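You operate a simulated robot arm through the tools that you are given. There is no shell and no other tool. Be economical: measure what you need, move in short steps, check, and stop when the job is done.

Carry out the task below with a simulated robot arm. There is one attempt and no reset: what you move stays moved.

Task
Close the three open zips in number order and fold their flaps down.
Fine: the blue one is shut already.

It is judged by the outcome, as a careful person would: the job done as asked, and still so three seconds after it is handed in. It fails if anything else is knocked over, pushed out of place, dropped, spilled or broken. Flat cloth is picked up by pressing the open fingertips on it (5 to 10 N) and closing them slowly along it; thin cloth reads only 2 to 8 mm in the jaws.

Robot
A 6-joint arm with a two-finger parallel gripper, fixed in place. Base frame: the origin is at the foot of the arm, x ahead of it, y to its left, z up. Units: m, rad, N and s.
With the tool pointing down near the work surface it reaches from about 0.46 to 0.88 m from the base axis. Its first joint turns from -2.007 to 2.007 rad. Payload 4.2 kg.
The tool frame sits at the grasp point between the pads (the TCP): z along the fingers, y along the line on which they close. The tips reach 0.023 m beyond it. Largest opening 0.094 m; finger width 0.038, thickness 0.01; the body of the gripper, 0.054 by 0.096 m, starts 0.039 m behind the TCP.
Orientation is that of the tool frame in the base frame, as a unit quaternion [x, y, z, w]. With the fingers straight down and closing along the base's y, the tool's x points along the base's -x, its y along +y and its z along -z.

Tools
- The arm moves only by the tool apply_moves. Its argument "motion" is a list of rows, each a list of 6 numbers: the shift along the tool's x, y, z in units of 500 mm (1.0 is 500 mm), then the turn, a rotation vector about the tool's x, y, z in units of 60 degrees (1.0 is 60 degrees). In form: [[x, y, z, ax, ay, az], ...]. A call has 1 to 12 rows; each row is the pose to reach, as a shift and turn from the pose commanded when the call began, along the tool's axes at that moment. "jaw" is the gripper command, from -1 (shut) to 1 (fully open), values between in proportion, set as the call begins (left out, the last holds). A call with a number of a shift or a turn outside -1 to 1 is refused whole. Rows are played at 5 a second. More than 0.05 m and 0.15 rad between two rows, or a gripper value outside its range, and nothing of the call is played. A pose out of reach is approached as far as the arm can. The call stops where the force on the tool passes 90 N (or 10 N more than at its start, if that is more) or the arm is blocked; 0.2 s more then pass. Each finger travels about 0.108 m/s and halts on what it meets, pressing with about 40 N; the grip force reading is that of the motor and also rises with nothing between the fingers. The clock runs only during rows and for 0.2 s after the last one: add rows that repeat a pose to give the fingers time. It gives the time, the measured TCP pose, the force on the tool (base axes), the opening and the grip force at its end, in the units of the frame above (readings bear some noise).
- Cameras (640 x 400 px; columns grow to the right, rows downward): "scene" is fixed at [0.2219, -0.6512, 1.3633]; the picture's right is [0.63, -0.78, 0.00], its down [-0.63, -0.51, -0.59] and it looks along [0.46, 0.37, -0.81] (base axes); focal length 368 px, centre (320, 200). "wrist" rides on the gripper at [-0.039, 0, -0.044] in the tool frame; the picture's right is [0.00, -1.00, 0.00], its down [0.97, 0.00, -0.24] and it looks along [0.24, 0.00, 0.97] (tool axes); focal length 218 px, centre (320, 200). There is no depth. A picture from a camera that has moved, and an enlarged one, comes with that camera's place and axes in the base frame and with its lens.
- camera(camera): a new picture of that camera. The clock stands still meanwhile.
- raise_lower(by): slides the trunk up (or, below 0, down) by that many m; the arm rides with it, the base frame stays. It gives what a move gives, with no picture.
- close_up(camera, box): a new picture of the part [left, top, right, bottom] of that camera's present view, enlarged. The clock stands still meanwhile.
- sign_off(): hands the job in; it is judged then, once.

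Go step by step. Nothing tells you positions but the pictures and the camera data: compare them with the known pose of the tool, close in by small moves and look again before you grip or let go. The budget is 120 turns and 68 pictures, counting those below and the enlarged ones. Unless the task says otherwise, let go and move clear before handing in, and close with one line.

The tools are called by a JSON object that holds its "fn" and its "kwargs". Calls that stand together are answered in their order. apply_moves: Moves the arm, as the interface text tells. Its arguments: {"type":"object","properties":{"motion":{"type":"array","items":{"type":"array","items":{"type":"number"}}},"jaw":{"type":"number"}},"required":["motion"]} The other tools are called the same way: raise_lower (by) slides the trunk up or down; camera (camera) takes a picture; close_up (camera, box) takes an enlarged picture of a part of a camera's view; sign_off () hands the job in.

At the start:

```text
t: 0.0
tool_pos: [0.5814, -0.1625, 0.9058]
ee_rot: [-0.001, 1.0, 0.0, 0.0]
ft_force: [0.7, 0.1, -0.7]
opening: 0.094
grasp_force: 0.1
trunk travel left (down, up): [-0.55, 0.44]
```

scene: 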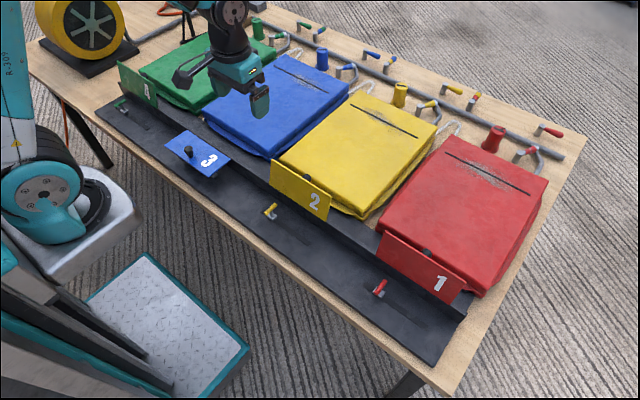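
wrist: 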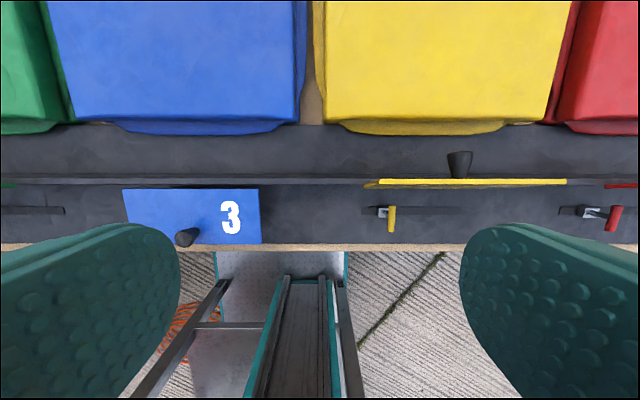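

I see four stations (red 1, yellow 2, blue 3, green 4). Blue's flap lies down, the other three stand up with a coloured pull in a slot in front. I'll look closer first.

{"fn": "close_up", "kwargs": {"camera": "scene", "box": [340, 200, 500, 300]}}

{"fn": "close_up", "kwargs": {"camera": "scene", "box": [230, 150, 390, 250]}}

{"fn": "close_up", "kwargs": {"camera": "scene", "box": [90, 60, 250, 180]}}

{"fn": "close_up", "kwargs": {"camera": "wrist", "box": [340, 120, 640, 260]}}

```text
4.00 times, centred on (420, 250) of scene
camera zoom: at [0.2219, -0.6512, 1.3633], right [0.63, -0.78, 0.0], down [-0.63, -0.51, -0.59], along [0.46, 0.37, -0.81], focal length 1472 px, centre (-80, 0)
```

zoom: 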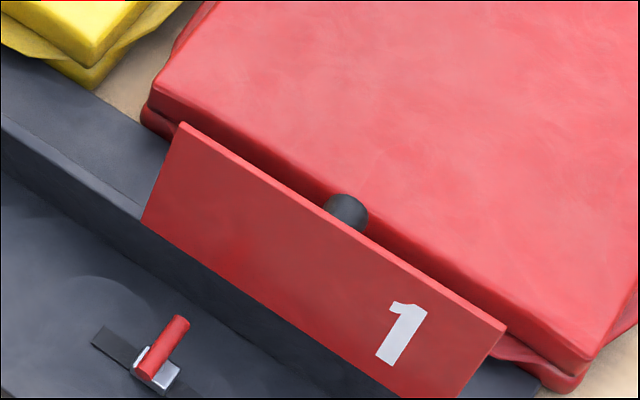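

```text
4.00 times, centred on (310, 200) of scene
camera zoom: at [0.2219, -0.6512, 1.3633], right [0.63, -0.78, 0.0], down [-0.63, -0.51, -0.59], along [0.46, 0.37, -0.81], focal length 1472 px, centre (360, 200)
```

zoom: 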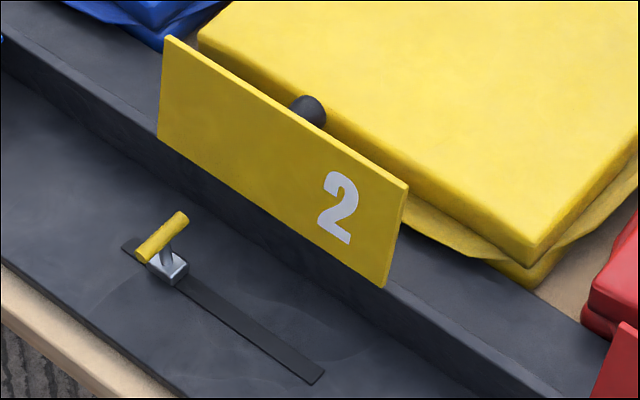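

```text
3.33 times, centred on (170, 120) of scene
camera zoom: at [0.2219, -0.6512, 1.3633], right [0.63, -0.78, 0.0], down [-0.63, -0.51, -0.59], along [0.46, 0.37, -0.81], focal length 1227 px, centre (820, 467)
```

zoom: 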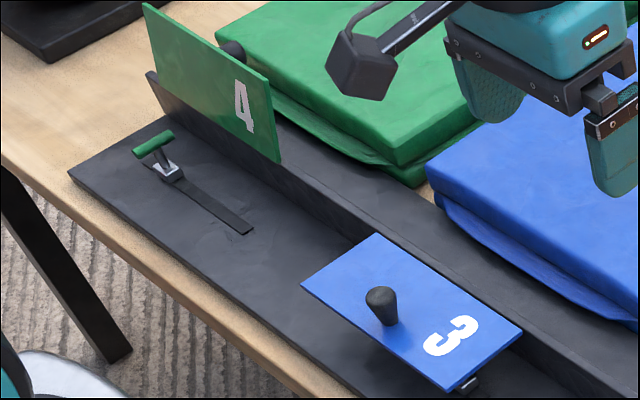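

```text
2.13 times, centred on (490, 190) of wrist
camera zoom: at [0.6212, -0.1639, 0.9492], right [0.0, -1.0, 0.0], down [-0.97, 0.0, 0.24], along [-0.24, 0.0, -0.97], focal length 466 px, centre (-43, 221)
```

zoom: 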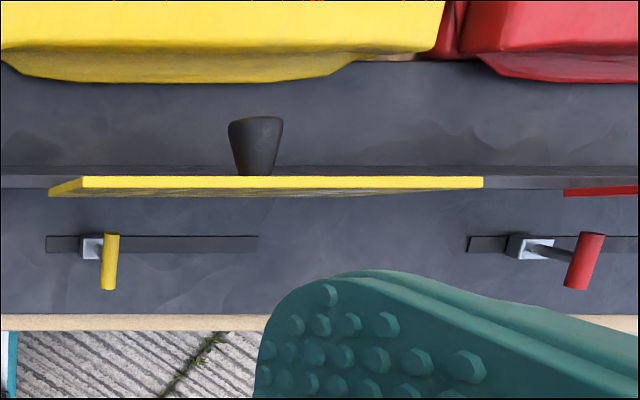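

The pulls sit at the left (+y) ends of the slots, and the shut blue one is at its right end, so the zips close toward -y. I put the red handle at about (0.526, -0.563, 0.668) and will move above it.

{"fn": "apply_moves", "kwargs": {"motion": [[0.013, -0.08, 0.02, 0, 0, 0], [0.026, -0.16, 0.04, 0, 0, 0], [0.04, -0.24, 0.06, 0, 0, 0], [0.053, -0.32, 0.08, 0, 0, 0], [0.066, -0.4, 0.1, 0, 0, 0], [0.08, -0.48, 0.12, 0, 0, 0], [0.093, -0.56, 0.14, 0, 0, 0], [0.106, -0.64, 0.16, 0, 0, 0], [0.12, -0.72, 0.18, 0, 0, 0], [0.133, -0.8, 0.2, 0, 0, 0]], "jaw": 0}}

{"fn": "camera", "kwargs": {"camera": "wrist"}}

{"fn": "camera", "kwargs": {"camera": "scene"}}

```text
t: 2.2
tool_pos: [0.5174, -0.5617, 0.8058]
ee_rot: [-0.001, 1.0, 0.0, -0.001]
ft_force: [-0.5, 0.3, 0.6]
opening: 0.047
grasp_force: 0.0
trunk travel left (down, up): [-0.55, 0.44]
```

```text
61 pictures are left
camera wrist: at [0.5557, -0.5639, 0.8491], right [0.0, -1.0, 0.0], down [-0.97, 0.0, 0.24], along [-0.24, 0.0, -0.97], focal length 218 px, centre (320, 200)
```

wrist: 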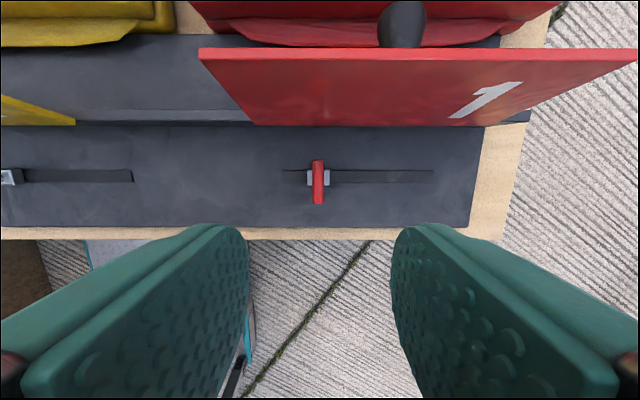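

```text
60 pictures are left
```

scene: 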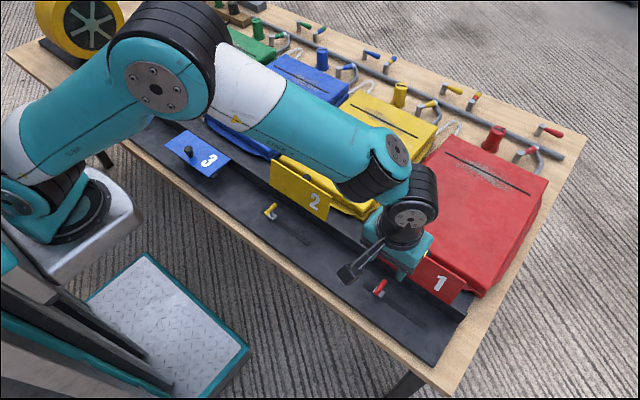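

The handle is centred between the fingers at y ≈ -0.562. I'll descend to straddle it with the tips at z ≈ 0.657 and look before pushing.

{"fn": "apply_moves", "kwargs": {"motion": [[0, 0, 0.08, 0, 0, 0], [0, 0, 0.16, 0, 0, 0], [0, 0, 0.22, 0, 0, 0], [0, 0, 0.25, 0, 0, 0]], "jaw": -0.3}}

{"fn": "close_up", "kwargs": {"camera": "scene", "box": [320, 210, 480, 310]}}

{"fn": "camera", "kwargs": {"camera": "wrist"}}

```text
t: 3.2
tool_pos: [0.5157, -0.5614, 0.681]
ee_rot: [-0.001, 1.0, 0.0, 0.0]
ft_force: [0.0, -0.6, -0.7]
opening: 0.0327
grasp_force: 0.0
trunk travel left (down, up): [-0.55, 0.44]
```

```text
4.00 times, centred on (400, 260) of scene
camera zoom: at [0.2219, -0.6512, 1.3633], right [0.63, -0.78, 0.0], down [-0.63, -0.51, -0.59], along [0.46, 0.37, -0.81], focal length 1472 px, centre (0, -40)
```

zoom: 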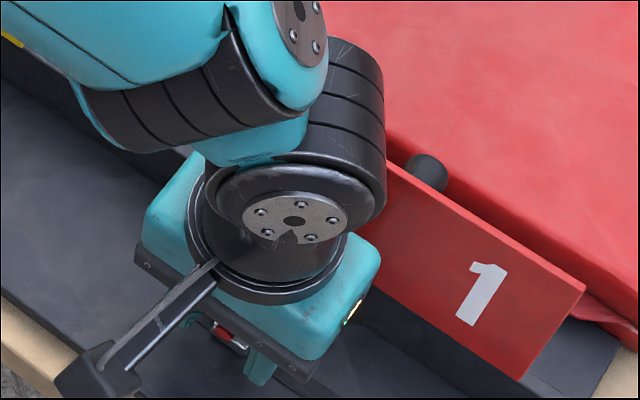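

```text
58 pictures are left
camera wrist: at [0.555, -0.5634, 0.7239], right [0.0, -1.0, 0.0], down [-0.97, 0.0, 0.24], along [-0.24, 0.0, -0.97], focal length 218 px, centre (320, 200)
```

wrist: 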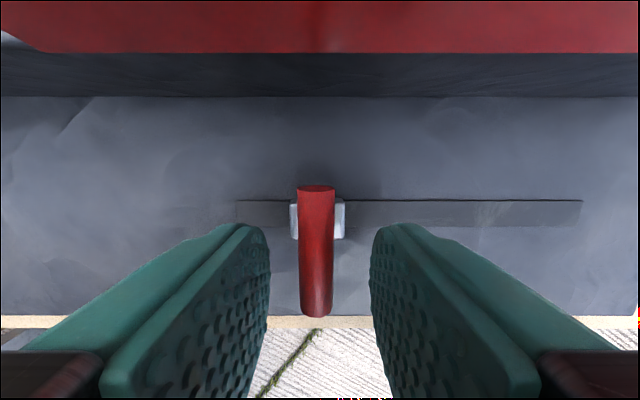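

The bar is between the fingers. I'll shift 6 mm toward the slot and push toward -y with the left finger.

{"fn": "apply_moves", "kwargs": {"motion": [[-0.012, 0, 0, 0, 0, 0], [-0.012, -0.02, 0, 0, 0, 0], [-0.012, -0.04, 0, 0, 0, 0], [-0.012, -0.06, 0, 0, 0, 0], [-0.012, -0.08, 0, 0, 0, 0], [-0.012, -0.1, 0, 0, 0, 0], [-0.012, -0.12, 0, 0, 0, 0]]}}

{"fn": "camera", "kwargs": {"camera": "wrist"}}

```text
t: 4.8
tool_pos: [0.5212, -0.6217, 0.6796]
ee_rot: [0.0, 1.0, 0.0, 0.0]
ft_force: [0.1, -0.6, 0.0]
opening: 0.0332
grasp_force: 0.5
trunk travel left (down, up): [-0.55, 0.44]
```

```text
57 pictures are left
camera wrist: at [0.5612, -0.6243, 0.7241], right [0.0, -1.0, 0.0], down [-0.97, 0.0, 0.24], along [-0.24, 0.0, -0.97], focal length 218 px, centre (320, 200)
```

wrist: 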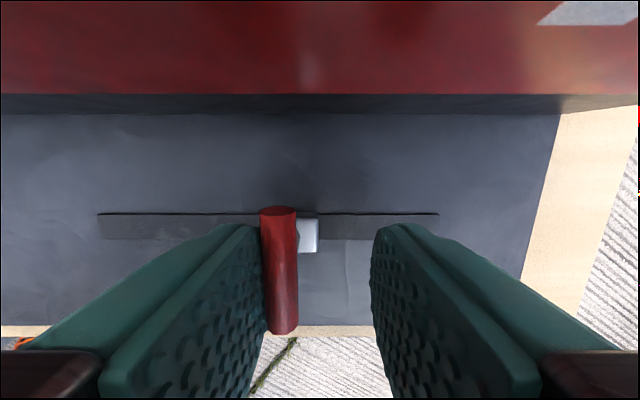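

The slider follows freely. I'll continue in finer steps until it stops.

{"fn": "apply_moves", "kwargs": {"motion": [[0, -0.01, 0, 0, 0, 0], [0, -0.02, 0, 0, 0, 0], [0, -0.03, 0, 0, 0, 0], [0, -0.04, 0, 0, 0, 0], [0, -0.046, 0, 0, 0, 0], [0, -0.052, 0, 0, 0, 0]]}}

{"fn": "camera", "kwargs": {"camera": "wrist"}}

```text
t: 6.2
tool_pos: [0.5219, -0.6486, 0.6817]
ee_rot: [-0.001, 1.0, 0.0, -0.001]
ft_force: [1.3, -0.1, 0.2]
opening: 0.033
grasp_force: 0.1
trunk travel left (down, up): [-0.55, 0.44]
```

```text
56 pictures are left
camera wrist: at [0.5614, -0.6501, 0.7241], right [0.0, -1.0, 0.0], down [-0.97, 0.0, 0.24], along [-0.24, 0.0, -0.97], focal length 218 px, centre (320, 200)
```

wrist: 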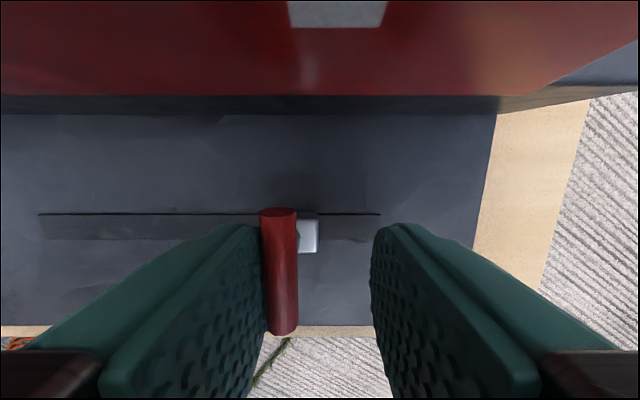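

Still moving with no stop; about 2–3 cm of slot remains. I'll continue in small steps.

{"fn": "apply_moves", "kwargs": {"motion": [[0, -0.006, 0, 0, 0, 0], [0, -0.012, 0, 0, 0, 0], [0, -0.018, 0, 0, 0, 0], [0, -0.022, 0, 0, 0, 0]]}}

{"fn": "camera", "kwargs": {"camera": "wrist"}}

```text
t: 7.2
tool_pos: [0.5205, -0.6598, 0.6802]
ee_rot: [-0.001, 1.0, 0.0, 0.0]
ft_force: [-0.2, 1.1, -0.4]
opening: 0.033
grasp_force: 0.1
trunk travel left (down, up): [-0.55, 0.44]
```

```text
55 pictures are left
camera wrist: at [0.5612, -0.661, 0.7242], right [0.0, -1.0, 0.0], down [-0.97, 0.0, 0.24], along [-0.24, 0.0, -0.97], focal length 218 px, centre (320, 200)
```

wrist: 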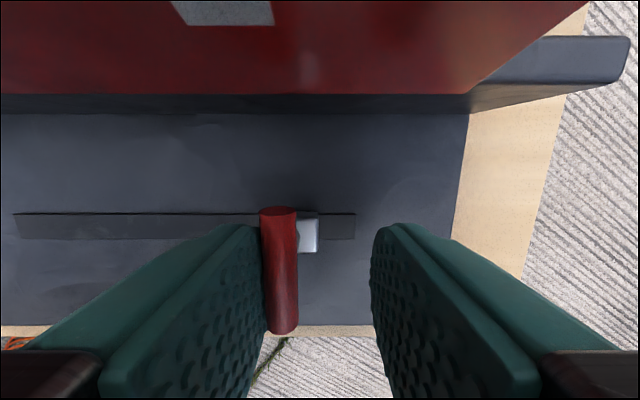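

About 14 mm of slot remains. I'll go on in 2 mm steps, watching the force.

{"fn": "apply_moves", "kwargs": {"motion": [[0, -0.004, 0, 0, 0, 0], [0, -0.008, 0, 0, 0, 0], [0, -0.012, 0, 0, 0, 0], [0, -0.016, 0, 0, 0, 0], [0, -0.018, 0, 0, 0, 0]]}}

{"fn": "camera", "kwargs": {"camera": "wrist"}}

```text
t: 8.4
tool_pos: [0.5209, -0.6673, 0.6811]
ee_rot: [-0.003, 1.0, 0.001, -0.001]
ft_force: [-3.0, 17.5, 2.6]
opening: 0.0407
grasp_force: 8.6
trunk travel left (down, up): [-0.55, 0.44]
```

```text
54 pictures are left
camera wrist: at [0.5615, -0.6686, 0.724], right [0.0, -1.0, 0.0], down [-0.97, 0.0, 0.24], along [-0.24, 0.0, -0.97], focal length 218 px, centre (320, 200)
```

wrist: 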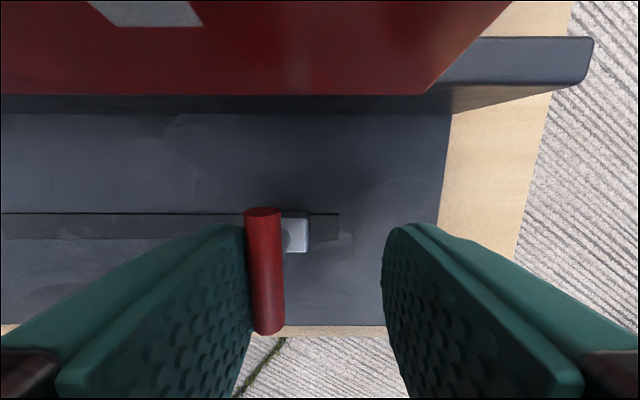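

The slider hit its stop (17.5 N), so zip 1 is shut. I'll back off, rise, and look down on flap 1 from further out.

{"fn": "apply_moves", "kwargs": {"motion": [[0, 0.02, 0, 0, 0, 0], [0, 0.024, -0.08, 0, 0, 0], [0, 0.024, -0.16, 0, 0, 0], [0, 0.024, -0.24, 0, 0, 0], [-0.04, 0.1, -0.3, 0, 0, 0], [-0.1, 0.15, -0.3, 0, 0, 0], [-0.16, 0.19, -0.3, 0, 0, 0]], "jaw": -0.3}}

{"fn": "camera", "kwargs": {"camera": "wrist"}}

{"fn": "camera", "kwargs": {"camera": "scene"}}

```text
refused: row 5 steps farther than a row can; nothing moved
```

```text
53 pictures are left
camera wrist: at [0.5615, -0.6686, 0.724], right [0.0, -1.0, 0.0], down [-0.97, 0.0, 0.24], along [-0.24, 0.0, -0.97], focal length 218 px, centre (320, 200)
```

wrist: 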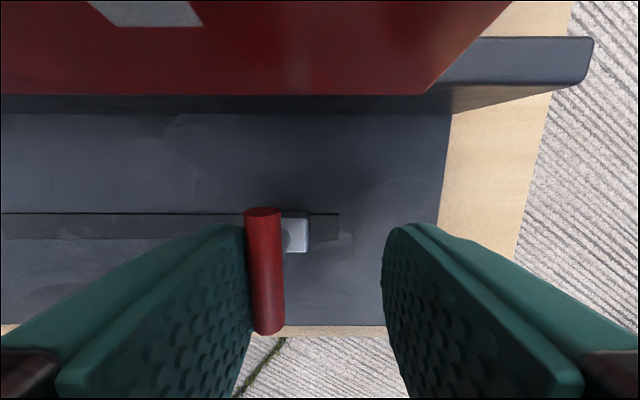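

```text
52 pictures are left
```

scene: 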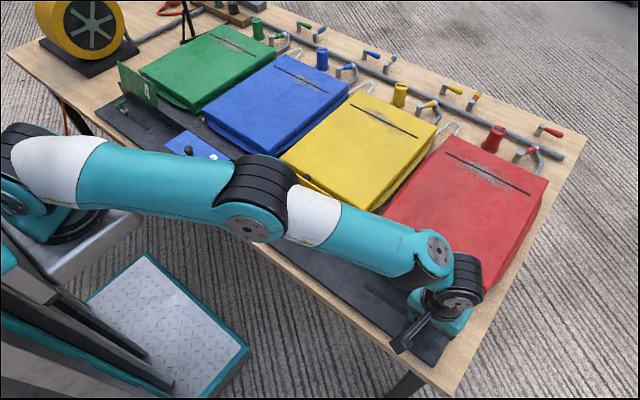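

The move was refused for an oversized step; nothing changed. I'll repeat it with smaller steps.

{"fn": "apply_moves", "kwargs": {"motion": [[0, 0.02, 0, 0, 0, 0], [0, 0.03, -0.08, 0, 0, 0], [0, 0.03, -0.16, 0, 0, 0], [0, 0.03, -0.24, 0, 0, 0], [0, 0.04, -0.3, 0, 0, 0], [-0.05, 0.1, -0.3, 0, 0, 0], [-0.1, 0.15, -0.3, 0, 0, 0], [-0.16, 0.19, -0.3, 0, 0, 0]], "jaw": -0.3}}

{"fn": "camera", "kwargs": {"camera": "wrist"}}

{"fn": "camera", "kwargs": {"camera": "scene"}}

```text
t: 10.2
tool_pos: [0.6012, -0.5724, 0.8296]
ee_rot: [0.0, 1.0, 0.0, -0.001]
ft_force: [-0.4, -0.1, 0.0]
opening: 0.0333
grasp_force: 0.0
trunk travel left (down, up): [-0.55, 0.44]
```

```text
51 pictures are left
camera wrist: at [0.6409, -0.5752, 0.8739], right [0.0, -1.0, 0.0], down [-0.97, 0.0, 0.24], along [-0.24, 0.0, -0.97], focal length 218 px, centre (320, 200)
```

wrist: 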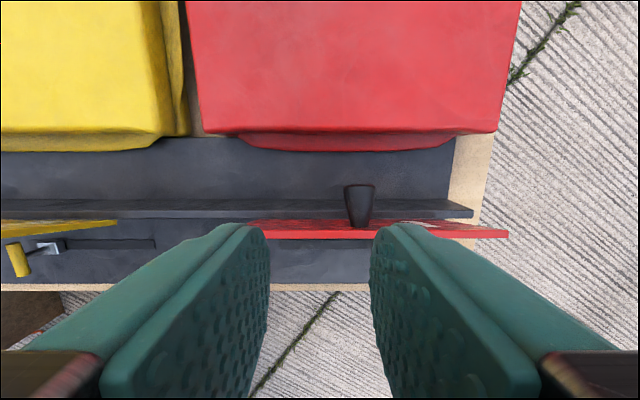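

```text
50 pictures are left
```

scene: 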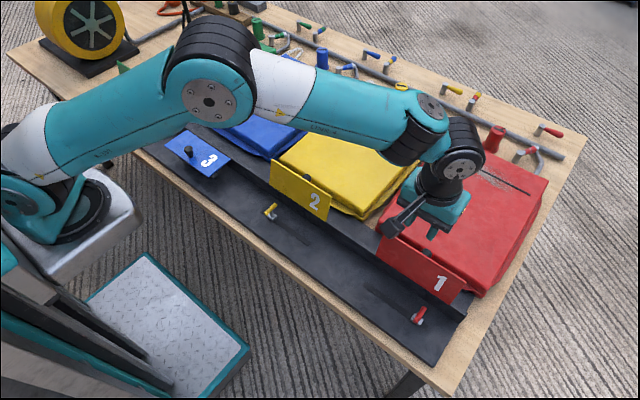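

Zip 1 stays shut. Flap 1's top edge is at x ≈ 0.59, z ≈ 0.757, with its knob at y ≈ -0.60. I'll put the closed fingers behind it beside the knob and tip it forward.

{"fn": "apply_moves", "kwargs": {"motion": [[-0.02, 0.008, 0, 0, 0, 0], [-0.038, 0.008, 0.02, 0, 0, 0], [-0.038, 0.008, 0.08, 0, 0, 0], [-0.038, 0.008, 0.143, 0, 0, 0]], "jaw": -1}}

{"fn": "camera", "kwargs": {"camera": "wrist"}}

```text
t: 11.2
tool_pos: [0.6211, -0.5687, 0.7603]
ee_rot: [-0.002, 1.0, 0.0, 0.0]
ft_force: [0.5, 0.1, 0.4]
opening: 0.0001
grasp_force: 39.8
trunk travel left (down, up): [-0.55, 0.44]
```

```text
49 pictures are left
camera wrist: at [0.6603, -0.5702, 0.8034], right [0.0, -1.0, 0.0], down [-0.97, 0.0, 0.24], along [-0.24, 0.0, -0.97], focal length 218 px, centre (320, 200)
```

wrist: 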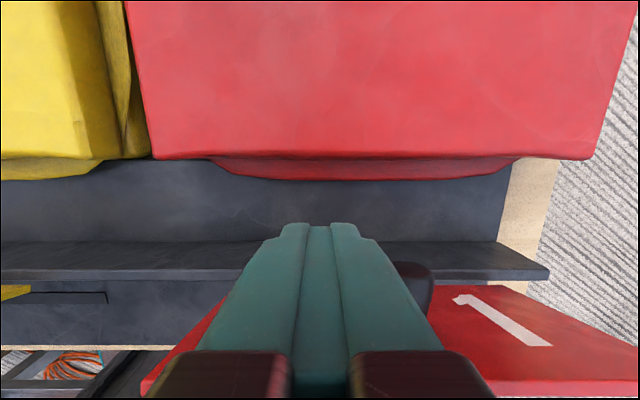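

The fingers are behind the flap, left of the knob. I'll push it forward along its arc.

{"fn": "apply_moves", "kwargs": {"motion": [[0.03, 0, 0, 0, 0, 0], [0.06, 0, 0, 0, 0, 0], [0.09, 0, 0.004, 0, 0, 0], [0.12, 0, 0.016, 0, 0, 0]]}}

{"fn": "camera", "kwargs": {"camera": "wrist"}}

{"fn": "camera", "kwargs": {"camera": "scene"}}

```text
t: 12.2
tool_pos: [0.5594, -0.5687, 0.7526]
ee_rot: [0.0, 1.0, -0.001, 0.001]
ft_force: [0.1, -0.7, -1.3]
opening: 0.0002
grasp_force: 39.5
trunk travel left (down, up): [-0.55, 0.44]
```

```text
48 pictures are left
camera wrist: at [0.6004, -0.5709, 0.7953], right [0.0, -1.0, 0.0], down [-0.97, 0.0, 0.24], along [-0.24, 0.0, -0.97], focal length 218 px, centre (320, 200)
```

wrist: 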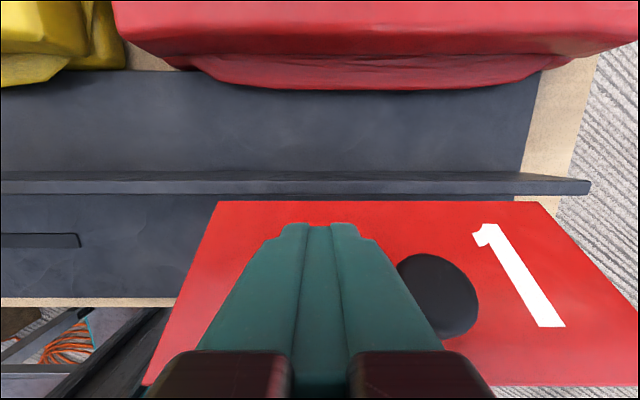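

```text
47 pictures are left
```

scene: 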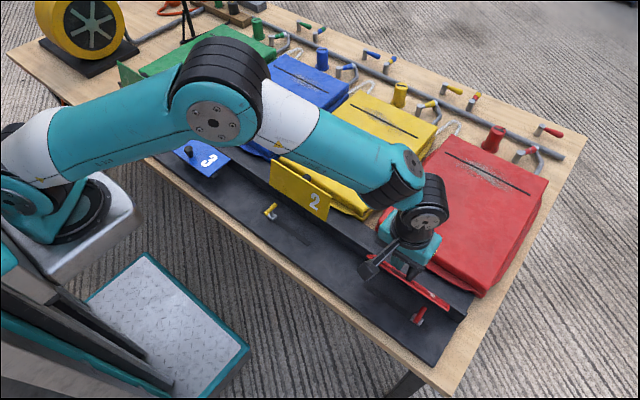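

The flap is following, about halfway over. I'll continue down along the arc.

{"fn": "apply_moves", "kwargs": {"motion": [[0.024, 0, 0.018, 0, 0, 0], [0.042, 0, 0.042, 0, 0, 0], [0.052, 0, 0.062, 0, 0, 0], [0.056, 0, 0.074, 0, 0, 0], [0.058, 0, 0.082, 0, 0, 0]]}}

{"fn": "camera", "kwargs": {"camera": "wrist"}}

{"fn": "close_up", "kwargs": {"camera": "scene", "box": [340, 230, 500, 330]}}

```text
t: 13.4
tool_pos: [0.5298, -0.5689, 0.7092]
ee_rot: [-0.001, 1.0, 0.0, 0.001]
ft_force: [0.6, -0.4, 0.3]
opening: 0.0
grasp_force: 40.2
trunk travel left (down, up): [-0.55, 0.44]
```

```text
46 pictures are left
camera wrist: at [0.5709, -0.5711, 0.7537], right [0.0, -1.0, 0.0], down [-0.97, 0.0, 0.24], along [-0.24, 0.0, -0.97], focal length 218 px, centre (320, 200)
```

wrist: 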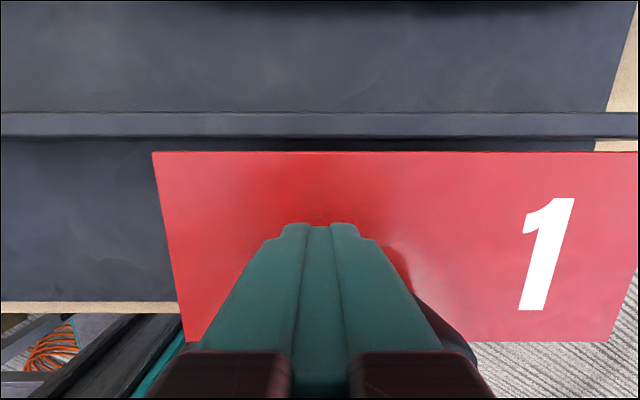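

```text
4.00 times, centred on (420, 280) of scene
camera zoom: at [0.2219, -0.6512, 1.3633], right [0.63, -0.78, 0.0], down [-0.63, -0.51, -0.59], along [0.46, 0.37, -0.81], focal length 1472 px, centre (-80, -120)
```

zoom: 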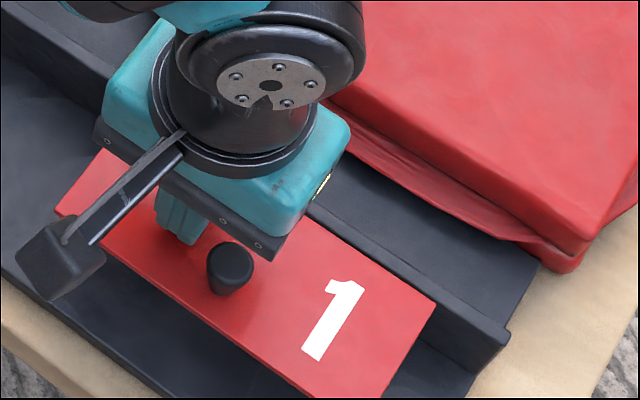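

The flap looks nearly flat with no contact force yet. I'll press down a few millimetres to be sure it's fully down.

{"fn": "apply_moves", "kwargs": {"motion": [[0, 0, 0.006, 0, 0, 0], [0, 0, 0.012, 0, 0, 0]]}}

```text
t: 14.0
tool_pos: [0.53, -0.5683, 0.7057]
ee_rot: [0.0, 1.0, 0.0, 0.001]
ft_force: [-3.6, 5.1, 12.9]
opening: 0.0001
grasp_force: 40.0
trunk travel left (down, up): [-0.55, 0.44]
```

Contact at 13 N: flap 1 is fully down. I'll rise and go to the yellow handle.

{"fn": "apply_moves", "kwargs": {"motion": [[0, 0, -0.08, 0, 0, 0], [0, 0, -0.16, 0, 0, 0], [0, 0.01, -0.23, 0, 0, 0], [0.004, 0.1, -0.24, 0, 0, 0], [0.008, 0.19, -0.24, 0, 0, 0], [0.01, 0.28, -0.24, 0, 0, 0], [0.012, 0.37, -0.24, 0, 0, 0], [0.014, 0.46, -0.24, 0, 0, 0], [0.016, 0.55, -0.24, 0, 0, 0], [0.017, 0.614, -0.24, 0, 0, 0]], "jaw": -0.3}}

{"fn": "camera", "kwargs": {"camera": "wrist"}}

{"fn": "camera", "kwargs": {"camera": "scene"}}

```text
t: 16.2
tool_pos: [0.5222, -0.2606, 0.8245]
ee_rot: [0.001, 1.0, 0.0, 0.0]
ft_force: [0.4, 0.2, 0.2]
opening: 0.0328
grasp_force: 0.0
trunk travel left (down, up): [-0.55, 0.44]
```

```text
44 pictures are left
camera wrist: at [0.5615, -0.2631, 0.8681], right [0.0, -1.0, 0.0], down [-0.97, 0.0, 0.24], along [-0.24, 0.0, -0.97], focal length 218 px, centre (320, 200)
```

wrist: 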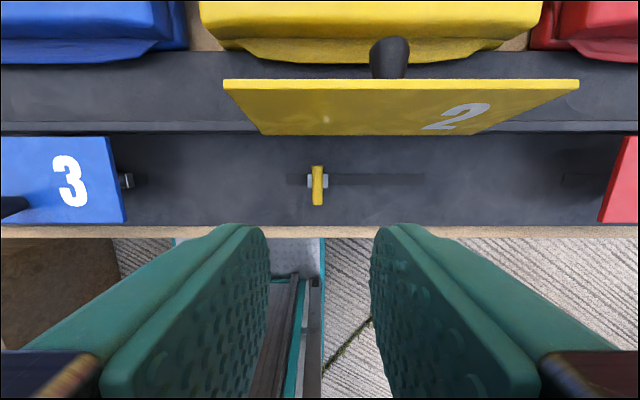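

```text
43 pictures are left
```

scene: 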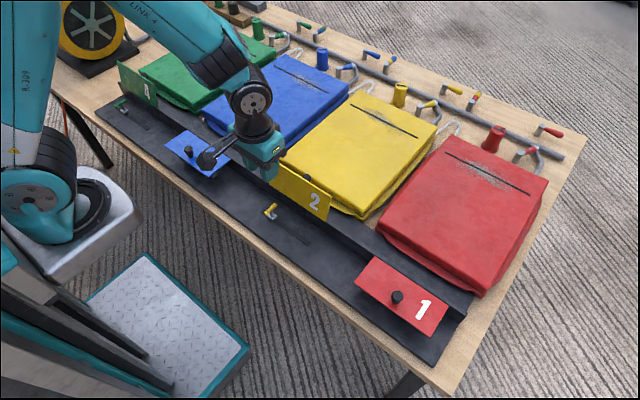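

Flap 1 lies flat over its zip. The yellow handle is centred between the fingers, so I'll descend and push it the first 8 cm.

{"fn": "apply_moves", "kwargs": {"motion": [[0, 0, 0.09, 0, 0, 0], [0, 0, 0.18, 0, 0, 0], [0, 0, 0.25, 0, 0, 0], [0, 0, 0.288, 0, 0, 0]]}}

{"fn": "camera", "kwargs": {"camera": "wrist"}}

```text
t: 17.2
tool_pos: [0.5233, -0.2634, 0.679]
ee_rot: [-0.001, 1.0, 0.0, 0.001]
ft_force: [0.0, 0.9, 0.0]
opening: 0.0328
grasp_force: 0.1
trunk travel left (down, up): [-0.55, 0.44]
```

```text
42 pictures are left
camera wrist: at [0.5631, -0.2642, 0.7232], right [0.0, -1.0, 0.0], down [-0.97, 0.0, 0.24], along [-0.24, 0.0, -0.97], focal length 218 px, centre (320, 200)
```

wrist: 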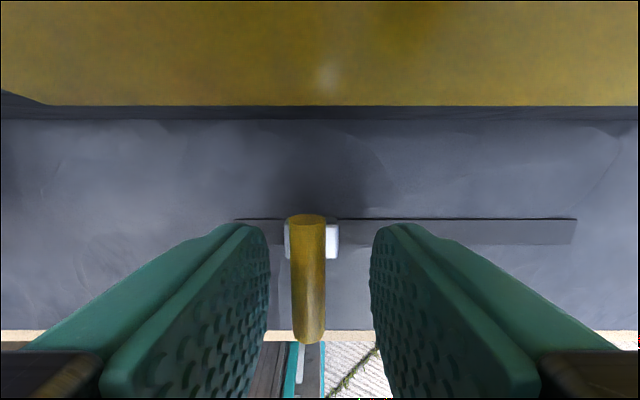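

The yellow bar is straddled. I'll push toward -y the same distance as red, finishing in small steps.

{"fn": "apply_moves", "kwargs": {"motion": [[0, -0.026, 0, 0, 0, 0], [0, -0.048, 0, 0, 0, 0], [0, -0.07, 0, 0, 0, 0], [0, -0.092, 0, 0, 0, 0], [0, -0.114, 0, 0, 0, 0], [0, -0.136, 0, 0, 0, 0], [0, -0.158, 0, 0, 0, 0], [0, -0.174, 0, 0, 0, 0], [0, -0.184, 0, 0, 0, 0], [0, -0.192, 0, 0, 0, 0], [0, -0.198, 0, 0, 0, 0], [0, -0.204, 0, 0, 0, 0]]}}

{"fn": "camera", "kwargs": {"camera": "wrist"}}

```text
t: 19.8
tool_pos: [0.5231, -0.3629, 0.6803]
ee_rot: [-0.001, 1.0, 0.001, -0.001]
ft_force: [-0.5, 5.9, 0.8]
opening: 0.0356
grasp_force: 2.7
trunk travel left (down, up): [-0.55, 0.44]
```

```text
41 pictures are left
camera wrist: at [0.5626, -0.3651, 0.7239], right [0.0, -1.0, 0.0], down [-0.97, 0.0, 0.24], along [-0.24, 0.0, -0.97], focal length 218 px, centre (320, 200)
```

wrist: 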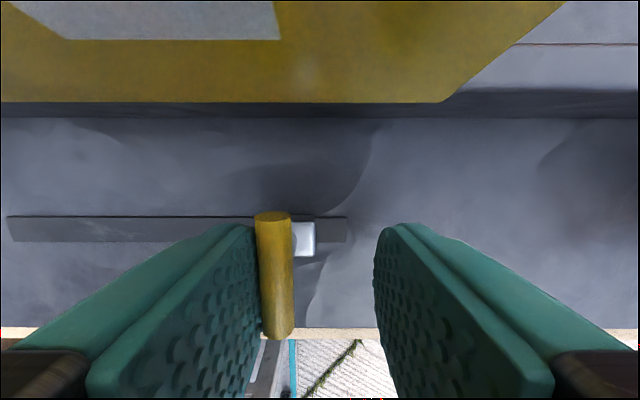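

It's just reaching the stop (6 N). I'll push 3 mm more to confirm, then back off and rise.

{"fn": "apply_moves", "kwargs": {"motion": [[0, -0.004, 0, 0, 0, 0], [0, -0.008, 0, 0, 0, 0]]}}

{"fn": "apply_moves", "kwargs": {"motion": [[0, 0.02, 0, 0, 0, 0], [0, 0.03, -0.08, 0, 0, 0], [0, 0.03, -0.16, 0, 0, 0], [0, 0.03, -0.24, 0, 0, 0], [0, 0.05, -0.3, 0, 0, 0], [-0.05, 0.1, -0.3, 0, 0, 0], [-0.1, 0.15, -0.3, 0, 0, 0], [-0.158, 0.196, -0.3, 0, 0, 0]], "jaw": -0.3}}

{"fn": "camera", "kwargs": {"camera": "wrist"}}

{"fn": "camera", "kwargs": {"camera": "scene"}}

```text
t: 20.4
tool_pos: [0.5227, -0.3666, 0.6785]
ee_rot: [-0.001, 1.0, 0.002, 0.0]
ft_force: [2.9, 16.6, 2.8]
opening: 0.0407
grasp_force: 8.7
trunk travel left (down, up): [-0.55, 0.44]
```

```text
t: 22.2
tool_pos: [0.6008, -0.269, 0.8308]
ee_rot: [0.001, 1.0, 0.001, 0.0]
ft_force: [-0.9, 0.0, -0.1]
opening: 0.0328
grasp_force: 0.1
trunk travel left (down, up): [-0.55, 0.44]
```

```text
40 pictures are left
camera wrist: at [0.6415, -0.2711, 0.8741], right [0.0, -1.0, 0.0], down [-0.97, 0.0, 0.24], along [-0.24, 0.0, -0.97], focal length 218 px, centre (320, 200)
```

wrist: 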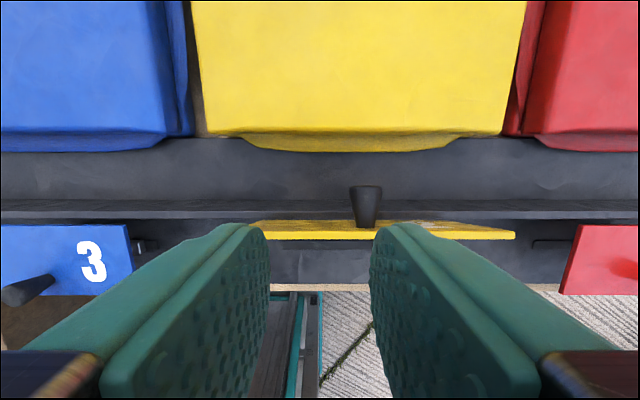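

```text
39 pictures are left
```

scene: 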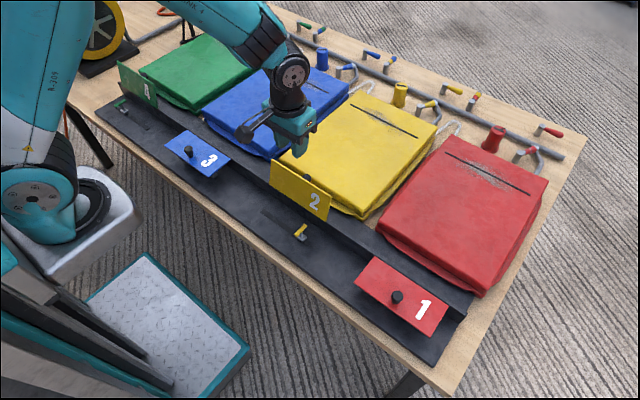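

Zip 2 is shut and stays. The geometry matches flap 1, so I'll repeat the same fold on flap 2.

{"fn": "apply_moves", "kwargs": {"motion": [[-0.02, 0.004, 0, 0, 0, 0], [-0.038, 0.004, 0.02, 0, 0, 0], [-0.038, 0.004, 0.08, 0, 0, 0], [-0.038, 0.004, 0.143, 0, 0, 0]], "jaw": -1}}

{"fn": "apply_moves", "kwargs": {"motion": [[0.03, 0, 0, 0, 0, 0], [0.06, 0, 0, 0, 0, 0], [0.09, 0, 0.004, 0, 0, 0], [0.12, 0, 0.016, 0, 0, 0], [0.144, 0, 0.034, 0, 0, 0], [0.162, 0, 0.058, 0, 0, 0], [0.172, 0, 0.078, 0, 0, 0], [0.176, 0, 0.09, 0, 0, 0], [0.178, 0, 0.098, 0, 0, 0], [0.178, 0, 0.104, 0, 0, 0]]}}

{"fn": "camera", "kwargs": {"camera": "wrist"}}

{"fn": "camera", "kwargs": {"camera": "scene"}}

```text
t: 23.2
tool_pos: [0.6196, -0.2678, 0.7584]
ee_rot: [0.0, 1.0, 0.0, 0.001]
ft_force: [-0.2, 0.4, -0.1]
opening: 0.0
grasp_force: 40.0
trunk travel left (down, up): [-0.55, 0.44]
```

```text
t: 25.4
tool_pos: [0.5314, -0.267, 0.7062]
ee_rot: [-0.001, 1.0, 0.0, 0.0]
ft_force: [-0.8, -0.2, -0.4]
opening: 0.0
grasp_force: 39.4
trunk travel left (down, up): [-0.55, 0.44]
```

```text
38 pictures are left
camera wrist: at [0.5708, -0.2699, 0.7499], right [0.0, -1.0, 0.0], down [-0.97, 0.0, 0.24], along [-0.24, 0.0, -0.97], focal length 218 px, centre (320, 200)
```

wrist: 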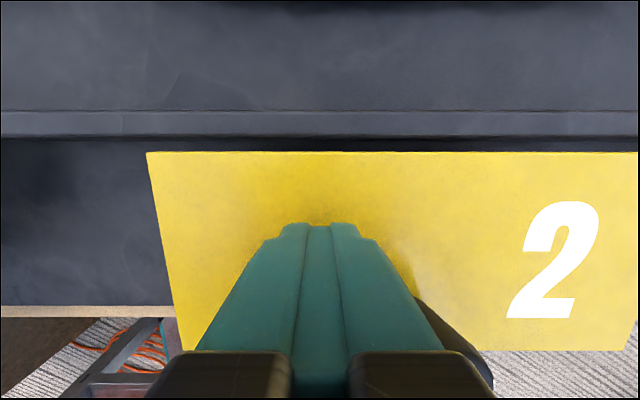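

```text
37 pictures are left
```

scene: 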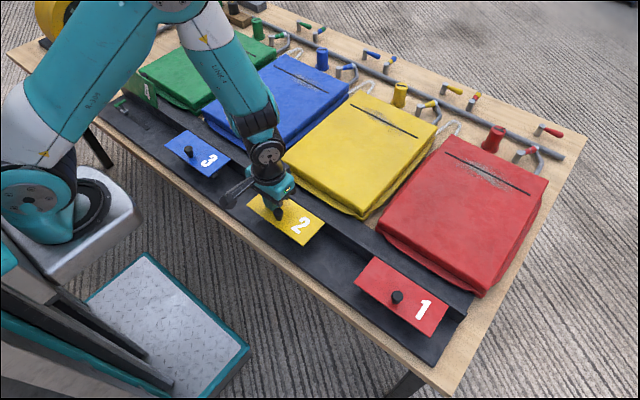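

Flap 2 is down; I'll press lightly to confirm, then rise and start toward green.

{"fn": "apply_moves", "kwargs": {"motion": [[0, 0, 0.004, 0, 0, 0], [0, 0, 0.007, 0, 0, 0]]}}

{"fn": "apply_moves", "kwargs": {"motion": [[0, 0, -0.08, 0, 0, 0], [0, 0, -0.16, 0, 0, 0], [0, 0, -0.24, 0, 0, 0], [0, 0.09, -0.26, 0, 0, 0], [0, 0.18, -0.26, 0, 0, 0], [0, 0.27, -0.26, 0, 0, 0], [0, 0.36, -0.26, 0, 0, 0], [0, 0.45, -0.26, 0, 0, 0], [0, 0.54, -0.26, 0, 0, 0], [0, 0.63, -0.26, 0, 0, 0], [0, 0.72, -0.26, 0, 0, 0], [0, 0.81, -0.26, 0, 0, 0]], "jaw": -0.3}}

{"fn": "apply_moves", "kwargs": {"motion": [[0.004, 0.09, 0, 0, 0, 0], [0.008, 0.18, 0, 0, 0, 0], [0.012, 0.27, 0, 0, 0, 0], [0.016, 0.36, 0, 0, 0, 0], [0.018, 0.41, 0, 0, 0, 0]]}}

{"fn": "camera", "kwargs": {"camera": "wrist"}}

{"fn": "camera", "kwargs": {"camera": "scene"}}

```text
t: 26.0
tool_pos: [0.5303, -0.2676, 0.7051]
ee_rot: [0.0, 1.0, 0.0, 0.002]
ft_force: [-9.1, 1.1, 44.7]
opening: 0.0001
grasp_force: 39.9
trunk travel left (down, up): [-0.55, 0.44]
```

```text
t: 28.6
tool_pos: [0.5304, 0.1373, 0.833]
ee_rot: [0.0, 1.0, 0.0, 0.0]
ft_force: [0.6, 0.2, 0.3]
opening: 0.0329
grasp_force: 0.1
trunk travel left (down, up): [-0.55, 0.44]
```

```text
t: 29.8
tool_pos: [0.5212, 0.3404, 0.835]
ee_rot: [0.0, 1.0, 0.0, 0.0]
ft_force: [0.5, 0.5, -0.5]
opening: 0.0327
grasp_force: 0.0
trunk travel left (down, up): [-0.55, 0.44]
```

```text
36 pictures are left
camera wrist: at [0.5619, 0.3399, 0.8775], right [0.0, -1.0, 0.0], down [-0.97, 0.0, 0.24], along [-0.24, 0.0, -0.97], focal length 218 px, centre (320, 200)
```

wrist: 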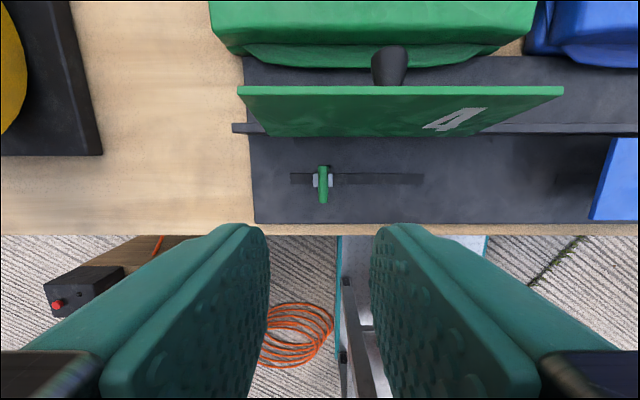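

```text
35 pictures are left
```

scene: 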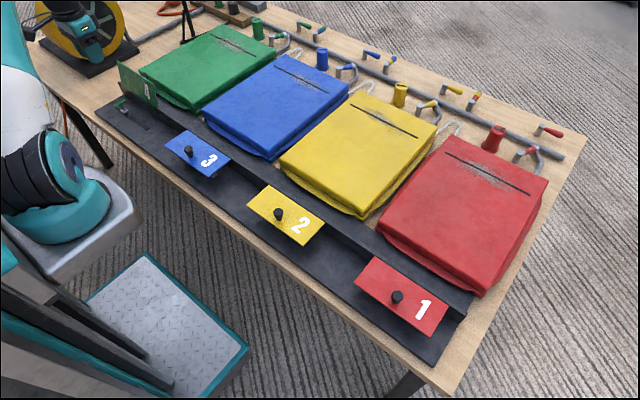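

Flaps 1 and 2 lie flat. The green handle is at y ≈ 0.338, between the fingers; descending.

{"fn": "apply_moves", "kwargs": {"motion": [[0, 0, 0.09, 0, 0, 0], [0, -0.002, 0.18, 0, 0, 0], [0, -0.002, 0.26, 0, 0, 0], [0, -0.002, 0.309, 0, 0, 0]]}}

{"fn": "camera", "kwargs": {"camera": "wrist"}}

```text
t: 30.8
tool_pos: [0.5213, 0.3423, 0.6784]
ee_rot: [-0.001, 1.0, 0.0, 0.0]
ft_force: [0.3, -0.1, 0.9]
opening: 0.033
grasp_force: 0.1
trunk travel left (down, up): [-0.55, 0.44]
```

```text
34 pictures are left
camera wrist: at [0.5618, 0.3396, 0.7217], right [0.0, -1.0, 0.0], down [-0.97, 0.0, 0.24], along [-0.24, 0.0, -0.97], focal length 218 px, centre (320, 200)
```

wrist: 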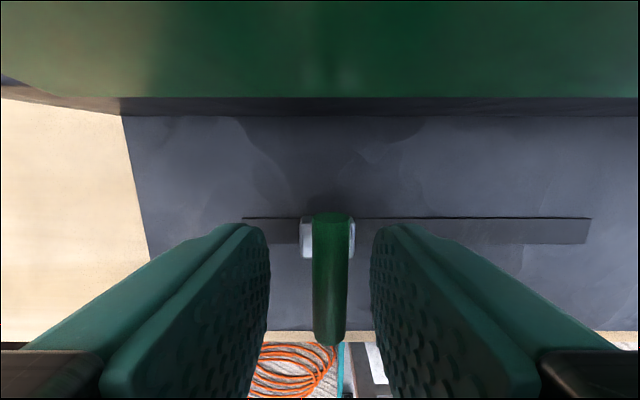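

Green bar straddled. Same push toward -y, ending in small steps.

{"fn": "apply_moves", "kwargs": {"motion": [[0, -0.026, 0, 0, 0, 0], [0, -0.048, 0, 0, 0, 0], [0, -0.07, 0, 0, 0, 0], [0, -0.092, 0, 0, 0, 0], [0, -0.114, 0, 0, 0, 0], [0, -0.136, 0, 0, 0, 0], [0, -0.158, 0, 0, 0, 0], [0, -0.176, 0, 0, 0, 0], [0, -0.188, 0, 0, 0, 0], [0, -0.196, 0, 0, 0, 0], [0, -0.202, 0, 0, 0, 0], [0, -0.208, 0, 0, 0, 0]]}}

{"fn": "camera", "kwargs": {"camera": "wrist"}}

```text
t: 33.4
tool_pos: [0.5209, 0.2378, 0.6781]
ee_rot: [-0.001, 1.0, 0.0, 0.0]
ft_force: [0.5, 2.3, -0.9]
opening: 0.0343
grasp_force: 1.4
trunk travel left (down, up): [-0.55, 0.44]
```

```text
33 pictures are left
camera wrist: at [0.5616, 0.2357, 0.7222], right [0.0, -1.0, 0.0], down [-0.97, 0.0, 0.24], along [-0.24, 0.0, -0.97], focal length 218 px, centre (320, 200)
```

wrist: 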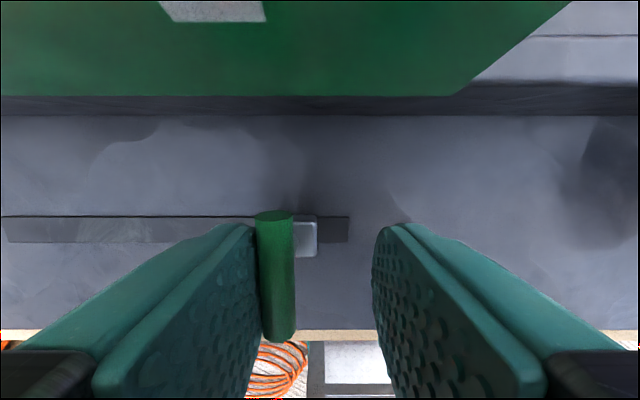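

It's just meeting the stop. I'll push 5 mm more to confirm, then back off, rise and look at flap 4.

{"fn": "apply_moves", "kwargs": {"motion": [[0, -0.004, 0, 0, 0, 0], [0, -0.007, 0, 0, 0, 0], [0, -0.01, 0, 0, 0, 0]]}}

{"fn": "apply_moves", "kwargs": {"motion": [[0, 0.02, 0, 0, 0, 0], [0, 0.03, -0.08, 0, 0, 0], [0, 0.03, -0.16, 0, 0, 0], [0, 0.03, -0.24, 0, 0, 0], [0, 0.05, -0.3, 0, 0, 0], [-0.05, 0.1, -0.304, 0, 0, 0], [-0.1, 0.15, -0.304, 0, 0, 0], [-0.16, 0.2, -0.304, 0, 0, 0]], "jaw": -0.3}}

{"fn": "camera", "kwargs": {"camera": "wrist"}}

{"fn": "camera", "kwargs": {"camera": "scene"}}

```text
t: 34.2
tool_pos: [0.5221, 0.2339, 0.6782]
ee_rot: [-0.002, 1.0, 0.002, 0.0]
ft_force: [-3.7, 16.9, -3.9]
opening: 0.0406
grasp_force: 8.7
trunk travel left (down, up): [-0.55, 0.44]
```

```text
t: 36.0
tool_pos: [0.6016, 0.3322, 0.8313]
ee_rot: [-0.001, 1.0, 0.0, -0.001]
ft_force: [-0.4, 0.3, 0.2]
opening: 0.0328
grasp_force: 0.1
trunk travel left (down, up): [-0.55, 0.44]
```

```text
32 pictures are left
camera wrist: at [0.6422, 0.33, 0.8745], right [0.0, -1.0, 0.0], down [-0.97, 0.0, 0.24], along [-0.24, 0.0, -0.97], focal length 218 px, centre (320, 200)
```

wrist: 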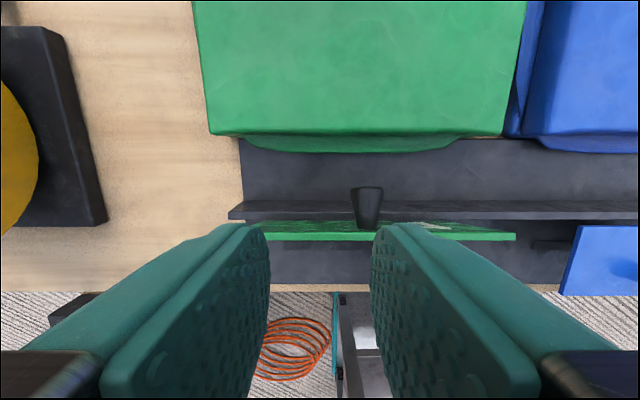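

```text
31 pictures are left
```

scene: 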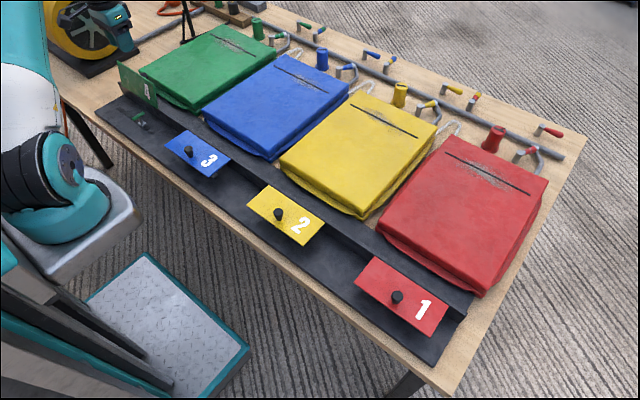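

Zip 4 reached its stop (17 N) and is shut. Flap 4 has the same relative geometry, so I'll fold it the same way, keeping the final press light.

{"fn": "apply_moves", "kwargs": {"motion": [[-0.02, 0.004, 0, 0, 0, 0], [-0.038, 0.004, 0.02, 0, 0, 0], [-0.038, 0.004, 0.08, 0, 0, 0], [-0.038, 0.004, 0.144, 0, 0, 0]], "jaw": -1}}

{"fn": "apply_moves", "kwargs": {"motion": [[0.03, 0, 0, 0, 0, 0], [0.06, 0, 0, 0, 0, 0], [0.09, 0, 0.004, 0, 0, 0], [0.12, 0, 0.016, 0, 0, 0], [0.144, 0, 0.034, 0, 0, 0], [0.162, 0, 0.058, 0, 0, 0], [0.172, 0, 0.078, 0, 0, 0], [0.176, 0, 0.09, 0, 0, 0], [0.178, 0, 0.098, 0, 0, 0], [0.178, 0, 0.104, 0, 0, 0]]}}

{"fn": "camera", "kwargs": {"camera": "wrist"}}

```text
t: 37.0
tool_pos: [0.6212, 0.3353, 0.7579]
ee_rot: [0.0, 1.0, 0.0, 0.0]
ft_force: [-0.7, -0.2, 0.4]
opening: 0.0
grasp_force: 39.8
trunk travel left (down, up): [-0.55, 0.44]
```

```text
t: 39.2
tool_pos: [0.5308, 0.3343, 0.705]
ee_rot: [0.0, 1.0, 0.0, 0.0]
ft_force: [0.8, 0.3, -0.4]
opening: 0.0
grasp_force: 40.3
trunk travel left (down, up): [-0.55, 0.44]
```

```text
30 pictures are left
camera wrist: at [0.5715, 0.3323, 0.7499], right [0.0, -1.0, 0.0], down [-0.97, 0.0, 0.24], along [-0.24, 0.0, -0.97], focal length 218 px, centre (320, 200)
```

wrist: 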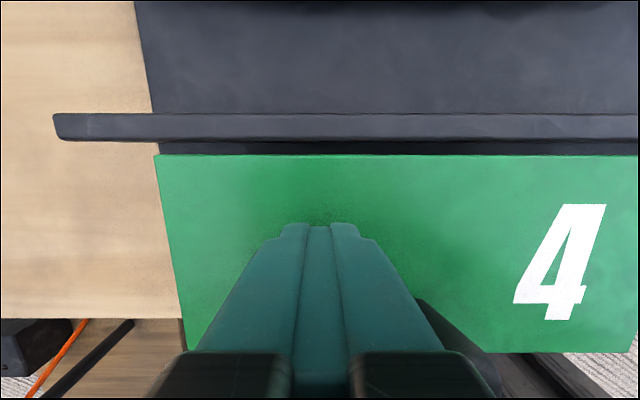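

Flap 4 is down at the same height as the others. A tiny press to confirm, then I'll rise clear and inspect.

{"fn": "apply_moves", "kwargs": {"motion": [[0, 0, 0.003, 0, 0, 0], [0, 0, 0.005, 0, 0, 0]]}}

{"fn": "apply_moves", "kwargs": {"motion": [[0, 0, -0.08, 0, 0, 0], [0, 0, -0.16, 0, 0, 0], [0, 0, -0.24, 0, 0, 0], [0, 0, -0.32, 0, 0, 0], [0, -0.08, -0.36, 0, 0, 0], [0, -0.16, -0.4, 0, 0, 0], [0, -0.24, -0.4, 0, 0, 0], [0, -0.32, -0.4, 0, 0, 0], [0, -0.4, -0.4, 0, 0, 0]], "jaw": 0}}

{"fn": "camera", "kwargs": {"camera": "scene"}}

{"fn": "camera", "kwargs": {"camera": "wrist"}}

{"fn": "close_up", "kwargs": {"camera": "scene", "box": [90, 60, 250, 180]}}

```text
t: 39.8
tool_pos: [0.5325, 0.3348, 0.706]
ee_rot: [0.0, 1.0, 0.001, 0.001]
ft_force: [-4.9, -6.2, 19.9]
opening: 0.0002
grasp_force: 40.1
trunk travel left (down, up): [-0.55, 0.44]
```

```text
t: 41.8
tool_pos: [0.5315, 0.1343, 0.9034]
ee_rot: [-0.001, 1.0, 0.0, 0.0]
ft_force: [-0.3, 0.2, -0.2]
opening: 0.047
grasp_force: 0.0
trunk travel left (down, up): [-0.55, 0.44]
```

```text
29 pictures are left
```

scene: 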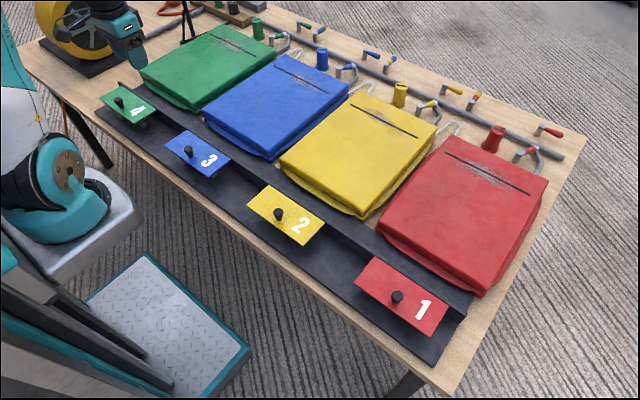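

```text
28 pictures are left
camera wrist: at [0.5715, 0.1319, 0.947], right [0.0, -1.0, 0.0], down [-0.97, 0.0, 0.24], along [-0.24, 0.0, -0.97], focal length 218 px, centre (320, 200)
```

wrist: 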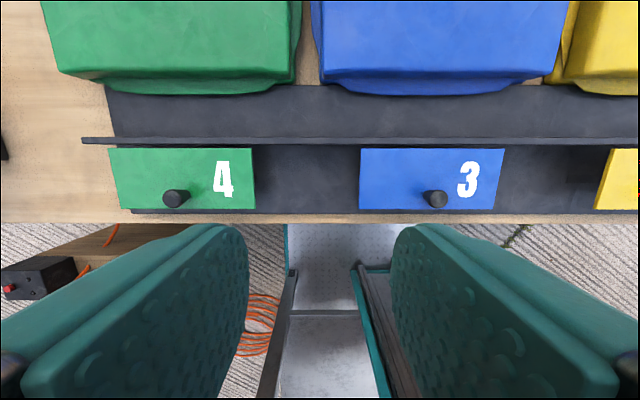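

```text
3.33 times, centred on (170, 120) of scene
camera zoom: at [0.2219, -0.6512, 1.3633], right [0.63, -0.78, 0.0], down [-0.63, -0.51, -0.59], along [0.46, 0.37, -0.81], focal length 1227 px, centre (820, 467)
```

zoom: 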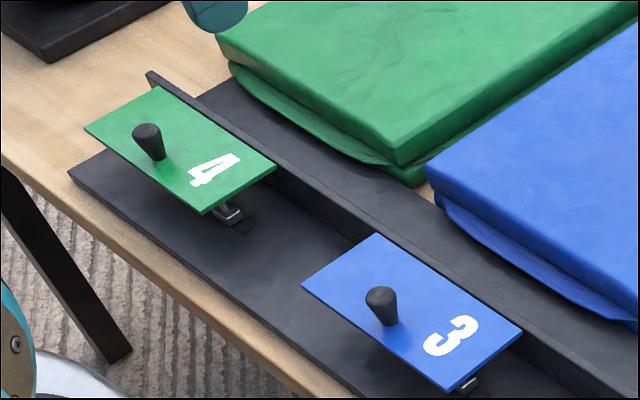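

All three zips were pushed to their stops in the order 1, 2, 4, and their flaps lie flat like blue's. Nothing else was disturbed and the arm is clear, so I'm handing in.

{"fn": "sign_off", "kwargs": {}}

```text
The job is handed in.
```

Zips 1, 2 and 4 are closed in number order and their flaps are folded down; the blue one (3) was left as it was.
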